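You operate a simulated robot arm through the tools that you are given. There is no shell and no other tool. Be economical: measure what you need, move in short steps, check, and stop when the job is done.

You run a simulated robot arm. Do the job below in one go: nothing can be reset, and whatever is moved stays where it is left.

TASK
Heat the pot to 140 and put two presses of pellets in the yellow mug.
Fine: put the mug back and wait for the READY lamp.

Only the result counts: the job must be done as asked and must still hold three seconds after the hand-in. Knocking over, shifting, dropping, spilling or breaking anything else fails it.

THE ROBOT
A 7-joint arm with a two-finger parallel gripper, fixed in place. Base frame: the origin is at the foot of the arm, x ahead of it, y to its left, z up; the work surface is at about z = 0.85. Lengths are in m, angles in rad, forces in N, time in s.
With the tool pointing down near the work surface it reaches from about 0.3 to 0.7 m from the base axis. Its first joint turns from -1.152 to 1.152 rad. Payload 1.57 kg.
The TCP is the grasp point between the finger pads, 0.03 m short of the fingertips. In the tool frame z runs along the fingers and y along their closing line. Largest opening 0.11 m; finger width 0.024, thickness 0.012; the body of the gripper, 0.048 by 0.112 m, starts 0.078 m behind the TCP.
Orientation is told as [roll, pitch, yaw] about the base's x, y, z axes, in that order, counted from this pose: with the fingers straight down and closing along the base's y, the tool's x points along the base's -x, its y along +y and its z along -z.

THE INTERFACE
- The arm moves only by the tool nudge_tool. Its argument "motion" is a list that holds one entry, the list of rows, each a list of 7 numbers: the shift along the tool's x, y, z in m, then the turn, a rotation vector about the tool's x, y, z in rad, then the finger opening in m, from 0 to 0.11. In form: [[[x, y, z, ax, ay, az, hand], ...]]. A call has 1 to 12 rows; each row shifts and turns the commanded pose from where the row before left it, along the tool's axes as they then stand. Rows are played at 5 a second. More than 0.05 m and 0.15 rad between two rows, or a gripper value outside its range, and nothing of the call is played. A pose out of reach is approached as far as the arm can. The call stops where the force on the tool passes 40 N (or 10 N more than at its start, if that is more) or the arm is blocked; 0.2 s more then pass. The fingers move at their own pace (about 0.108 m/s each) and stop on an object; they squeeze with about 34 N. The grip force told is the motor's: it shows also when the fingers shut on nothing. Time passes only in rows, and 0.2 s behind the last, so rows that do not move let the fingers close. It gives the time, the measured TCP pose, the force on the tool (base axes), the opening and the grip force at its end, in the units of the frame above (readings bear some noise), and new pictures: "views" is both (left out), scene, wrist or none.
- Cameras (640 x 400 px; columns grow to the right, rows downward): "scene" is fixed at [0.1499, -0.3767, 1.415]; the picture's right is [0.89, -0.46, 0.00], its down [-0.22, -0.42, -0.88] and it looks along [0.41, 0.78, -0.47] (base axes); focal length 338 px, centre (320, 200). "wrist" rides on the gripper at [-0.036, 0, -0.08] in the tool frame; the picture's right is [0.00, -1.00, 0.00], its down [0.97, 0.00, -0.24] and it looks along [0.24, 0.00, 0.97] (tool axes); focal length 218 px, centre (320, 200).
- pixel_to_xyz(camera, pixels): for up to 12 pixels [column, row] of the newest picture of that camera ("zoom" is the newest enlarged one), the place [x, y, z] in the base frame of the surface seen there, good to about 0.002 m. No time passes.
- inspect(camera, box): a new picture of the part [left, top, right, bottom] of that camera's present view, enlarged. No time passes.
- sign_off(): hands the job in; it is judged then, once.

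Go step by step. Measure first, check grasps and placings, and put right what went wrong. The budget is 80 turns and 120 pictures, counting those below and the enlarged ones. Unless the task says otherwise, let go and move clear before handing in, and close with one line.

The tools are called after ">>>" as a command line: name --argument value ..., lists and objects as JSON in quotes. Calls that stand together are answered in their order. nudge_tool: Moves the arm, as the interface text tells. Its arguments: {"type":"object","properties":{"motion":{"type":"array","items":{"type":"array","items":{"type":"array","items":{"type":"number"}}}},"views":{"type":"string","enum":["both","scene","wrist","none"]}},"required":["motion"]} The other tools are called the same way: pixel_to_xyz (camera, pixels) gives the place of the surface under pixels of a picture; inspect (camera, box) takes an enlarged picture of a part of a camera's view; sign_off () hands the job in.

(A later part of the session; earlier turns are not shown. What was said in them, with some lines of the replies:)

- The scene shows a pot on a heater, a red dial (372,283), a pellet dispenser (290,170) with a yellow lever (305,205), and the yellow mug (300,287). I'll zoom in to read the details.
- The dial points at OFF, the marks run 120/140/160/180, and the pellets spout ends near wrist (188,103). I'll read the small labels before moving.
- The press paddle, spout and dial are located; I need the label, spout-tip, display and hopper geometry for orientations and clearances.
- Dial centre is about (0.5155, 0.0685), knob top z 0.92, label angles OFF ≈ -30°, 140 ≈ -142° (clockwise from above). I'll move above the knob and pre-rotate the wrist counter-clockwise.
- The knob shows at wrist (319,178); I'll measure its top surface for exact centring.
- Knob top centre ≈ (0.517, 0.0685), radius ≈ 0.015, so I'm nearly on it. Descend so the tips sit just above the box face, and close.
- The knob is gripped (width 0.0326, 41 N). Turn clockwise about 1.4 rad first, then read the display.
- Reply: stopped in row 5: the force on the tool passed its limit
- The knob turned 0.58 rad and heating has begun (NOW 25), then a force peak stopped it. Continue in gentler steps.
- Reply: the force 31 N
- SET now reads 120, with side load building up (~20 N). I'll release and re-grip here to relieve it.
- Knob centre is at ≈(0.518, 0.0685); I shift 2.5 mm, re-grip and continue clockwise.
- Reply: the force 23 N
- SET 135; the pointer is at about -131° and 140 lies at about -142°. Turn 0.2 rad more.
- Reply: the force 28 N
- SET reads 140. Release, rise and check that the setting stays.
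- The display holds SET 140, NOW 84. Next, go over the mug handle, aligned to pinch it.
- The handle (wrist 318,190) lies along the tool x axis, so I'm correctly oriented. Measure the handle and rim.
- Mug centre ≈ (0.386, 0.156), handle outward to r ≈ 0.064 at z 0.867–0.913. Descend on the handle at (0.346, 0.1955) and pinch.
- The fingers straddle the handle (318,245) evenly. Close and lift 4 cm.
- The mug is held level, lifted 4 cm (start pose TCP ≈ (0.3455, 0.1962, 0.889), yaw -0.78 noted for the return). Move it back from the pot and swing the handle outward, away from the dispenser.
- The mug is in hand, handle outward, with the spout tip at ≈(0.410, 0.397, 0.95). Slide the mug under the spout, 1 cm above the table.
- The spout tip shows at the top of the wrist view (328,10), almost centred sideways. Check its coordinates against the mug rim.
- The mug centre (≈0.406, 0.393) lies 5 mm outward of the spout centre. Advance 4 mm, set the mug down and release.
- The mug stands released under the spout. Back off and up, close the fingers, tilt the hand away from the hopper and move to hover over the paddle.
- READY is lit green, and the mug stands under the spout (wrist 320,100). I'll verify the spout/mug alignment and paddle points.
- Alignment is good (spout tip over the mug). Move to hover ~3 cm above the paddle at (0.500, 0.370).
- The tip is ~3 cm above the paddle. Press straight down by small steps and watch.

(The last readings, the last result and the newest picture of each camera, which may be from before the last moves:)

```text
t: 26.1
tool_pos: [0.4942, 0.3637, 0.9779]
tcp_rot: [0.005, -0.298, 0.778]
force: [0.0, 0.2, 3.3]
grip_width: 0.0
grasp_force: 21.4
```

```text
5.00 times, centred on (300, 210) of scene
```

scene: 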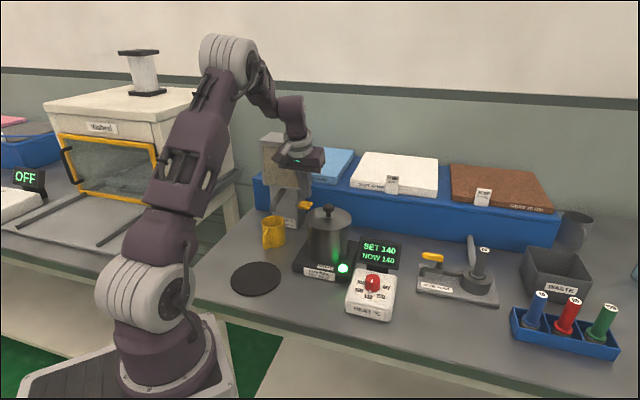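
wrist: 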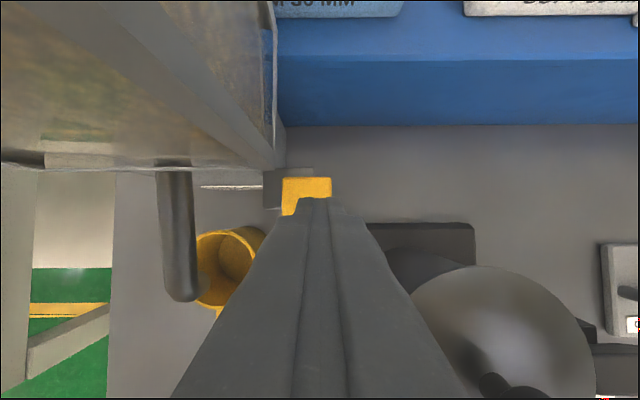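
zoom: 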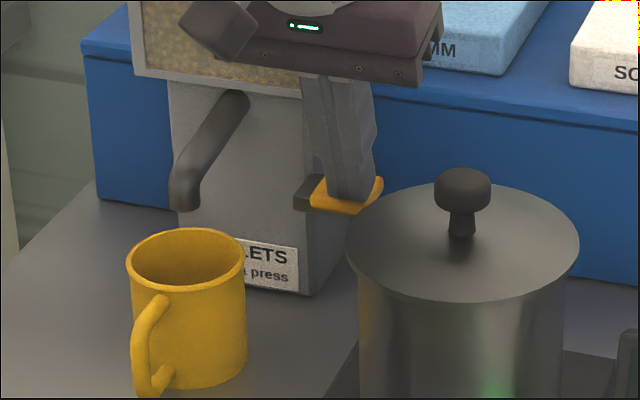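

The paddle is depressed ~8 mm with 3 N; no pellets visible yet. Press 4 mm further.

>>> nudge_tool --motion '[[[0.0006, 0, 0.0019, 0, 0, 0, 0], [0.0006, 0, 0.0019, 0, 0, 0, 0], [0, 0, 0, 0, 0, 0, 0]]]' --views "none"

>>> inspect --camera "scene" --box '[250, 170, 350, 250]'

```text
t: 26.9
tool_pos: [0.4937, 0.3629, 0.9739]
tcp_rot: [0.006, -0.297, 0.776]
force: [-0.3, 1.0, 5.3]
grip_width: 0.0
grasp_force: 21.1
```

```text
5.00 times, centred on (300, 210) of scene
```

zoom: 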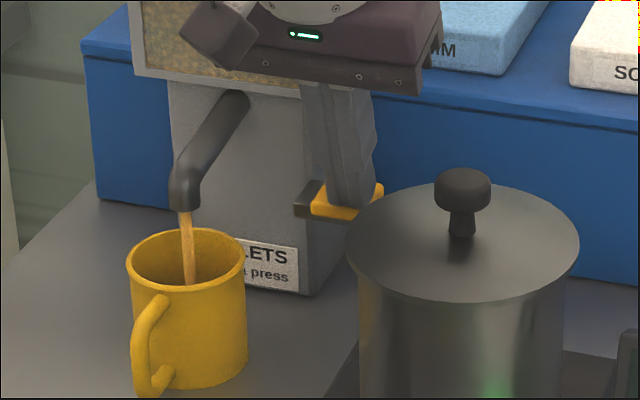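

The stream is falling into the mug: first press triggered. Release fully and wait for the stream to end.

>>> nudge_tool --motion '[[[-0.0041, 0, -0.0134, 0, 0, 0, 0], [-0.0041, 0, -0.0134, 0, 0, 0, 0], [0, 0, 0, 0, 0, 0, 0], [0, 0, 0, 0, 0, 0, 0], [0, 0, 0, 0, 0, 0, 0], [0, 0, 0, 0, 0, 0, 0], [0, 0, 0, 0, 0, 0, 0], [0, 0, 0, 0, 0, 0, 0]]]' --views "none"

>>> inspect --camera "scene" --box '[250, 170, 350, 250]'

```text
t: 28.7
tool_pos: [0.4948, 0.3643, 1.0011]
tcp_rot: [0.006, -0.298, 0.776]
force: [0.4, -1.0, -1.2]
grip_width: 0.0
grasp_force: 21.2
```

```text
5.00 times, centred on (300, 210) of scene
```

zoom: 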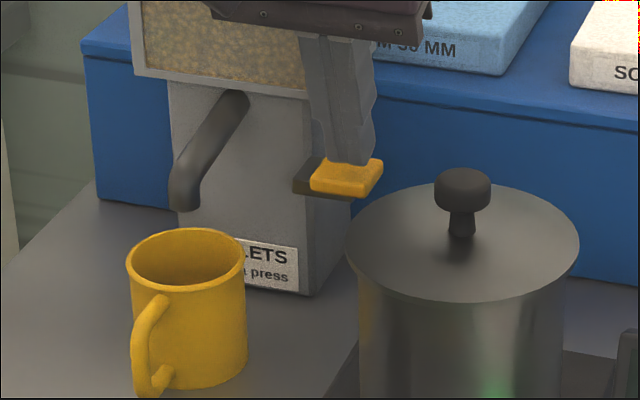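

The stream has ended and the paddle is back up. Second press to the same depth.

>>> nudge_tool --motion '[[[0.0041, 0, 0.0134, 0, 0, 0, 0], [0.0029, 0, 0.0096, 0, 0, 0, 0], [0.0012, 0, 0.0038, 0, 0, 0, 0], [0, 0, 0, 0, 0, 0, 0]]]' --views "none"

>>> inspect --camera "scene" --box '[250, 170, 350, 250]'

```text
t: 29.7
tool_pos: [0.4943, 0.3628, 0.9732]
tcp_rot: [0.006, -0.295, 0.776]
force: [-0.2, -0.6, 5.4]
grip_width: 0.0
grasp_force: 21.0
```

```text
5.00 times, centred on (300, 210) of scene
```

zoom: 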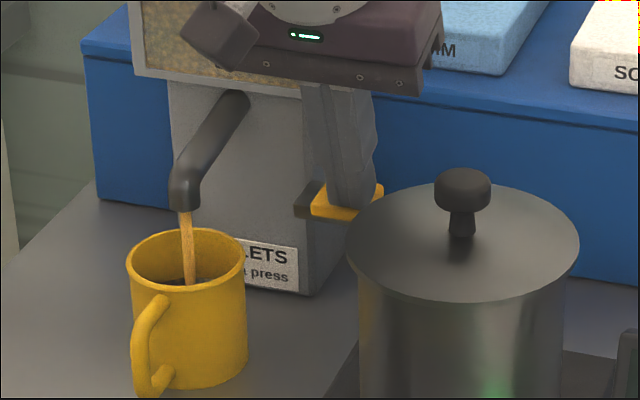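

The second stream is running. Release, wait, then retreat the way I came and untilt above the mug.

>>> nudge_tool --motion '[[[-0.0062, 0, -0.0201, 0, 0, 0, 0], [-0.0062, 0, -0.0201, 0, 0, 0, 0], [0, 0, 0, 0, 0, 0, 0], [0, 0, 0, 0, 0, 0, 0], [0, 0, 0, 0, 0, 0, 0], [0.0348, 0.0208, -0.0159, 0, 0, 0, 0], [0.0348, 0.0208, -0.0159, 0, 0, 0, 0], [0.0348, 0.0208, -0.0159, 0, 0, 0, 0], [0.0348, 0.0208, -0.0159, 0, 0, 0, 0.04], [0, 0, 0, 0, 0, 0, 0.04]]]'

>>> inspect --camera "wrist" --box '[240, 40, 400, 210]'

>>> pixel_to_xyz --camera "wrist" --pixels '[[320, 120], [320, 135], [310, 125], [320, 165], [320, 172], [322, 92]]'

```text
t: 31.9
tool_pos: [0.3278, 0.3143, 1.0383]
tcp_rot: [0.006, -0.297, 0.777]
force: [0.1, -0.1, -0.4]
grip_width: 0.0398
grasp_force: 0.0
```

scene: 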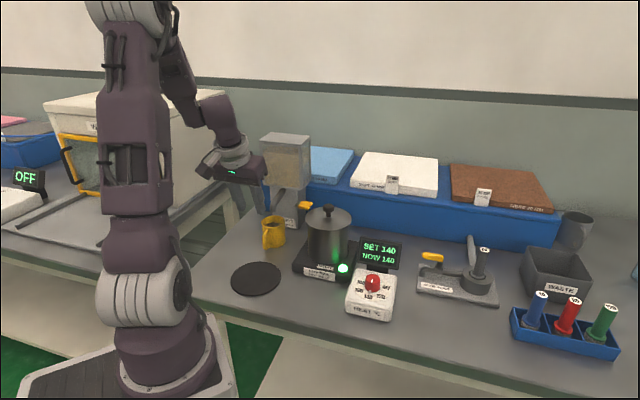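
wrist: 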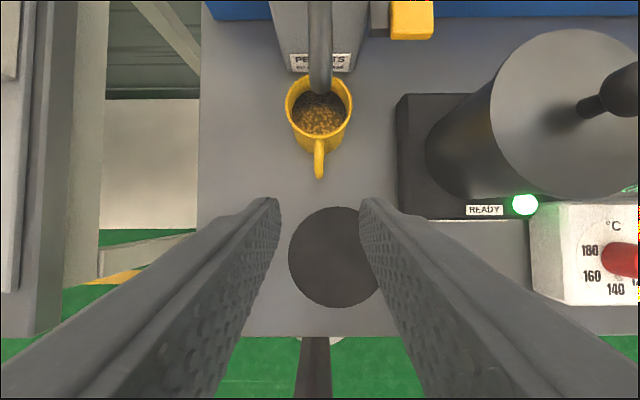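

```text
2.35 times, centred on (320, 125) of wrist
```

zoom: 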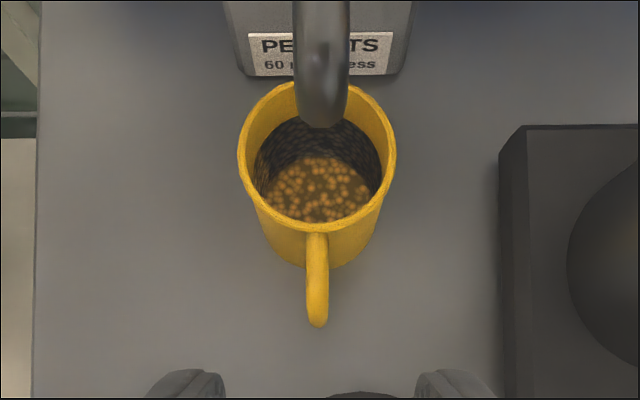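

```text
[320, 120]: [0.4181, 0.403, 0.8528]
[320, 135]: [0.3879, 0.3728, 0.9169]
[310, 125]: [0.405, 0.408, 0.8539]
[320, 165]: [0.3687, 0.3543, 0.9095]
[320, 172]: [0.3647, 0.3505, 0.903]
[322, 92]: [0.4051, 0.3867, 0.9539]
```

The mug holds pellets, no spill visible. Untilt and retrace to the handle.

>>> nudge_tool --motion '[[[0, 0, 0, 0, 0.15, 0, 0.045], [0, 0, 0, 0, 0.147, 0, 0.045], [0, 0.0018, 0.03, 0, 0, 0, 0.045], [-0.0203, 0, 0.045, 0, 0, 0, 0.045], [-0.0203, 0, 0.045, 0, 0, 0, 0.045], [-0.0203, 0, 0.03, 0, 0, 0, 0.045], [0, 0, 0, 0, 0, 0, 0.045]]]' --views "wrist"

```text
t: 33.5
tool_pos: [0.3715, 0.3581, 0.8889]
tcp_rot: [0.005, 0.001, 0.78]
force: [0.2, 0.4, -0.1]
grip_width: 0.045
grasp_force: 0.2
```

wrist: 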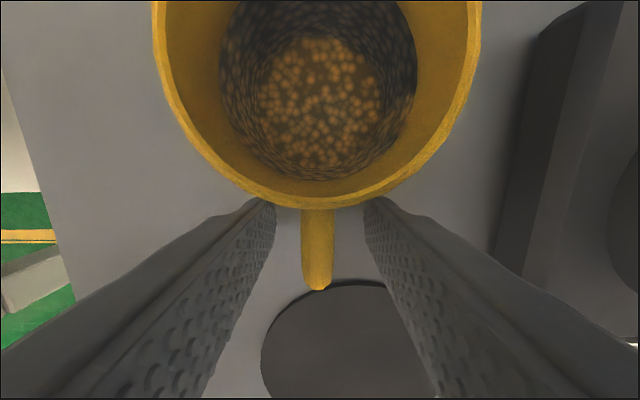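

The fingers are around the handle as before. Grip, lift 1 cm, and draw straight out from under the spout.

>>> nudge_tool --motion '[[[0.001, 0, 0, 0, 0, 0, 0], [0, 0, 0, 0, 0, 0, 0], [0, 0, 0, 0, 0, 0, 0], [0, 0, -0.005, 0, 0, 0, 0], [0, 0, -0.006, 0, 0, 0, 0], [0.02, 0, 0, 0, 0, 0, 0], [0.025, 0, 0, 0, 0, 0, 0], [0.025, 0, -0.01, 0, 0, 0, 0], [0.025, 0, -0.015, 0, 0, 0, 0], [0, 0, 0, 0, 0, 0, 0]]]'

```text
t: 35.7
tool_pos: [0.2999, 0.2927, 0.9251]
tcp_rot: [0.007, 0.0, 0.779]
force: [-0.5, 0.5, -1.3]
grip_width: 0.0096
grasp_force: 27.6
```

scene: 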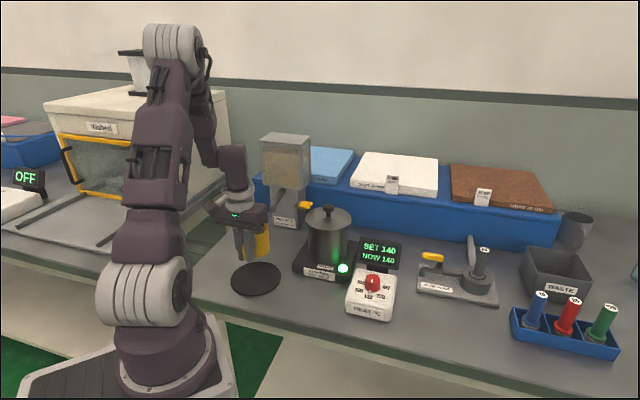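
wrist: 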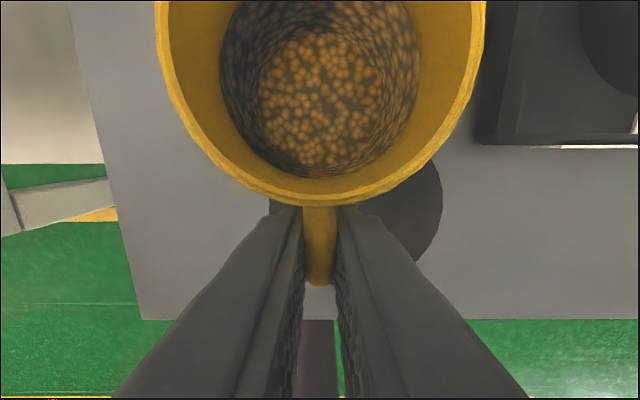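

The mug is held level and clear. Rotate back 1.56 rad to the original handle direction.

>>> nudge_tool --motion '[[[0, 0, 0, 0, 0, 0.13, 0], [0, 0, 0, 0, 0, 0.13, 0], [0, 0, 0, 0, 0, 0.13, 0], [0, 0, 0, 0, 0, 0.13, 0], [0, 0, 0, 0, 0, 0.13, 0], [0, 0, 0, 0, 0, 0.13, 0], [0, 0, 0, 0, 0, 0.13, 0], [0, 0, 0, 0, 0, 0.13, 0], [0, 0, 0, 0, 0, 0.13, 0], [0, 0, 0, 0, 0, 0.13, 0], [0, 0, 0, 0, 0, 0.13, 0], [0, 0, 0, 0, 0, 0.13, 0]]]' --views "none"

```text
t: 38.3
tool_pos: [0.3012, 0.2939, 0.9237]
tcp_rot: [0.001, 0.007, -0.785]
force: [0.2, -0.7, -0.8]
grip_width: 0.0095
grasp_force: 28.5
```

Orientation is restored (-0.785). Carry it back to above its first place and check before lowering.

>>> nudge_tool --motion '[[[-0.0251, -0.0095, 0, 0, 0, 0, 0], [-0.0251, -0.0095, 0, 0, 0, 0, 0], [-0.0251, -0.0095, 0, 0, 0, 0, 0], [-0.0251, -0.0095, 0, 0, 0, 0, 0], [0, 0, 0.018, 0, 0, 0, 0], [0, 0, 0, 0, 0, 0, 0]]]'

```text
t: 39.7
tool_pos: [0.3434, 0.1946, 0.9035]
tcp_rot: [0.001, 0.002, -0.781]
force: [-1.0, 0.7, -0.2]
grip_width: 0.0095
grasp_force: 27.8
```

scene: 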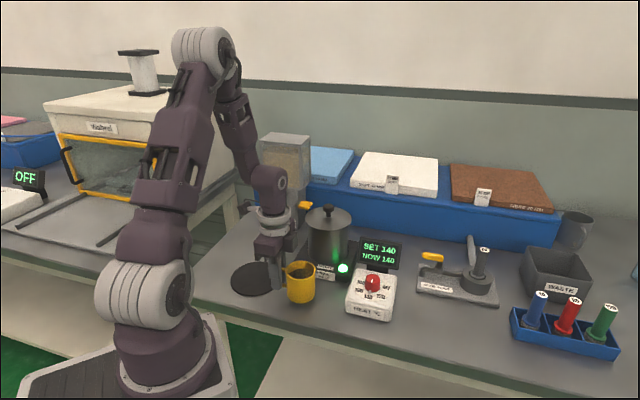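
wrist: 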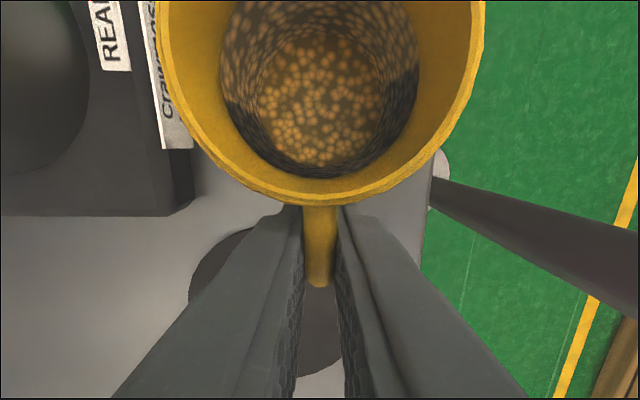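

I'm within 2 mm of the original place. Correct slightly, set the mug down, release, and retreat outward and up.

>>> nudge_tool --motion '[[[0, 0.002, 0.005, 0, 0, 0, 0], [0, 0, 0.006, 0, 0, 0, 0], [0, 0, 0.0042, 0, 0, 0, 0], [0, 0, 0, 0, 0, 0, 0], [0, 0, 0, 0, 0, 0, 0.03], [0, 0, 0, 0, 0, 0, 0.045], [0, 0, 0, 0, 0, 0, 0.045]]]'

```text
t: 41.3
tool_pos: [0.346, 0.196, 0.8879]
tcp_rot: [0.001, 0.003, -0.782]
force: [-0.4, -0.4, 0.0]
grip_width: 0.0448
grasp_force: 0.1
```

scene: 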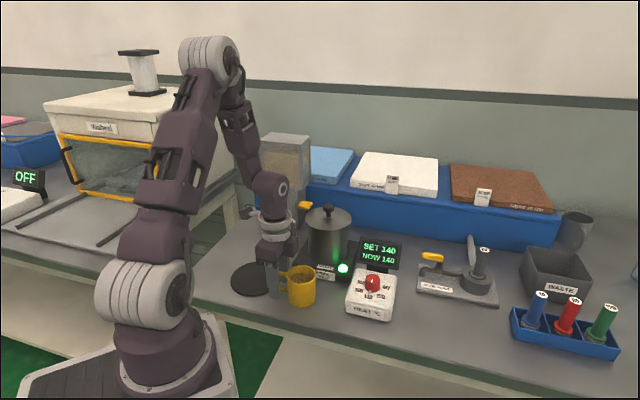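
wrist: 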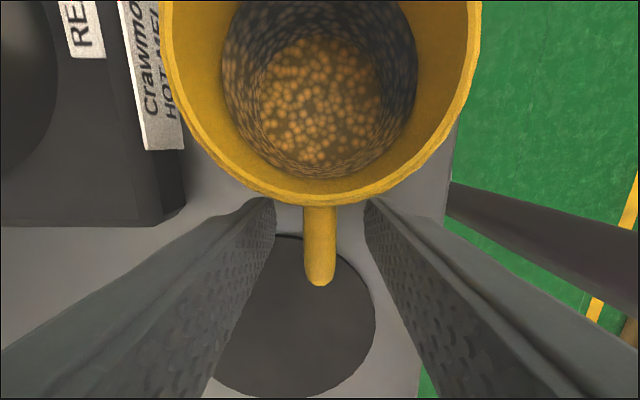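

The mug stands in its original place, released. Rise straight up clear of it and check the whole scene.

>>> nudge_tool --motion '[[[0, 0, -0.03, 0, 0, 0, 0.045], [0, 0, -0.045, 0, 0, 0, 0.045], [0, 0, -0.05, 0, 0, 0, 0.045], [0.03, 0, -0.04, 0, 0, 0, 0.045], [0, 0, 0, 0, 0, 0, 0.045]]]'

>>> inspect --camera "scene" --box '[230, 180, 410, 320]'

```text
t: 42.5
tool_pos: [0.3275, 0.2162, 1.0551]
tcp_rot: [0.002, 0.003, -0.781]
force: [-0.1, 0.0, 0.7]
grip_width: 0.0449
grasp_force: 0.1
```

scene: 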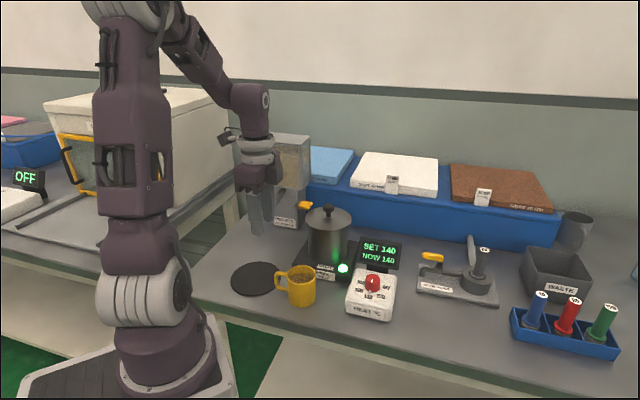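
wrist: 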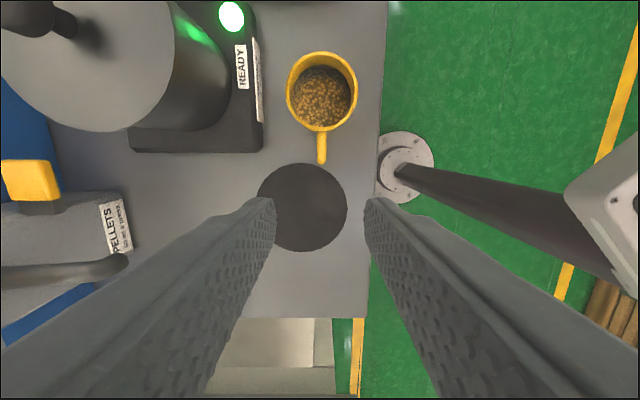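

```text
2.86 times, centred on (320, 250) of scene
```

zoom: 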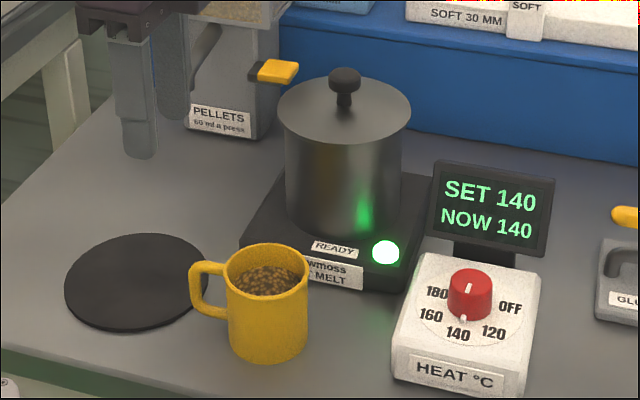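

Everything checks out: SET 140 / NOW 140, READY lit, two presses of pellets in the mug, and the mug back in its first place with the hand clear. Handing in.

>>> sign_off

```text
The job is handed in.
```

The pot is at 140 with the READY lamp lit, and the yellow mug is back in its original place with two presses of pellets and no spill visible.
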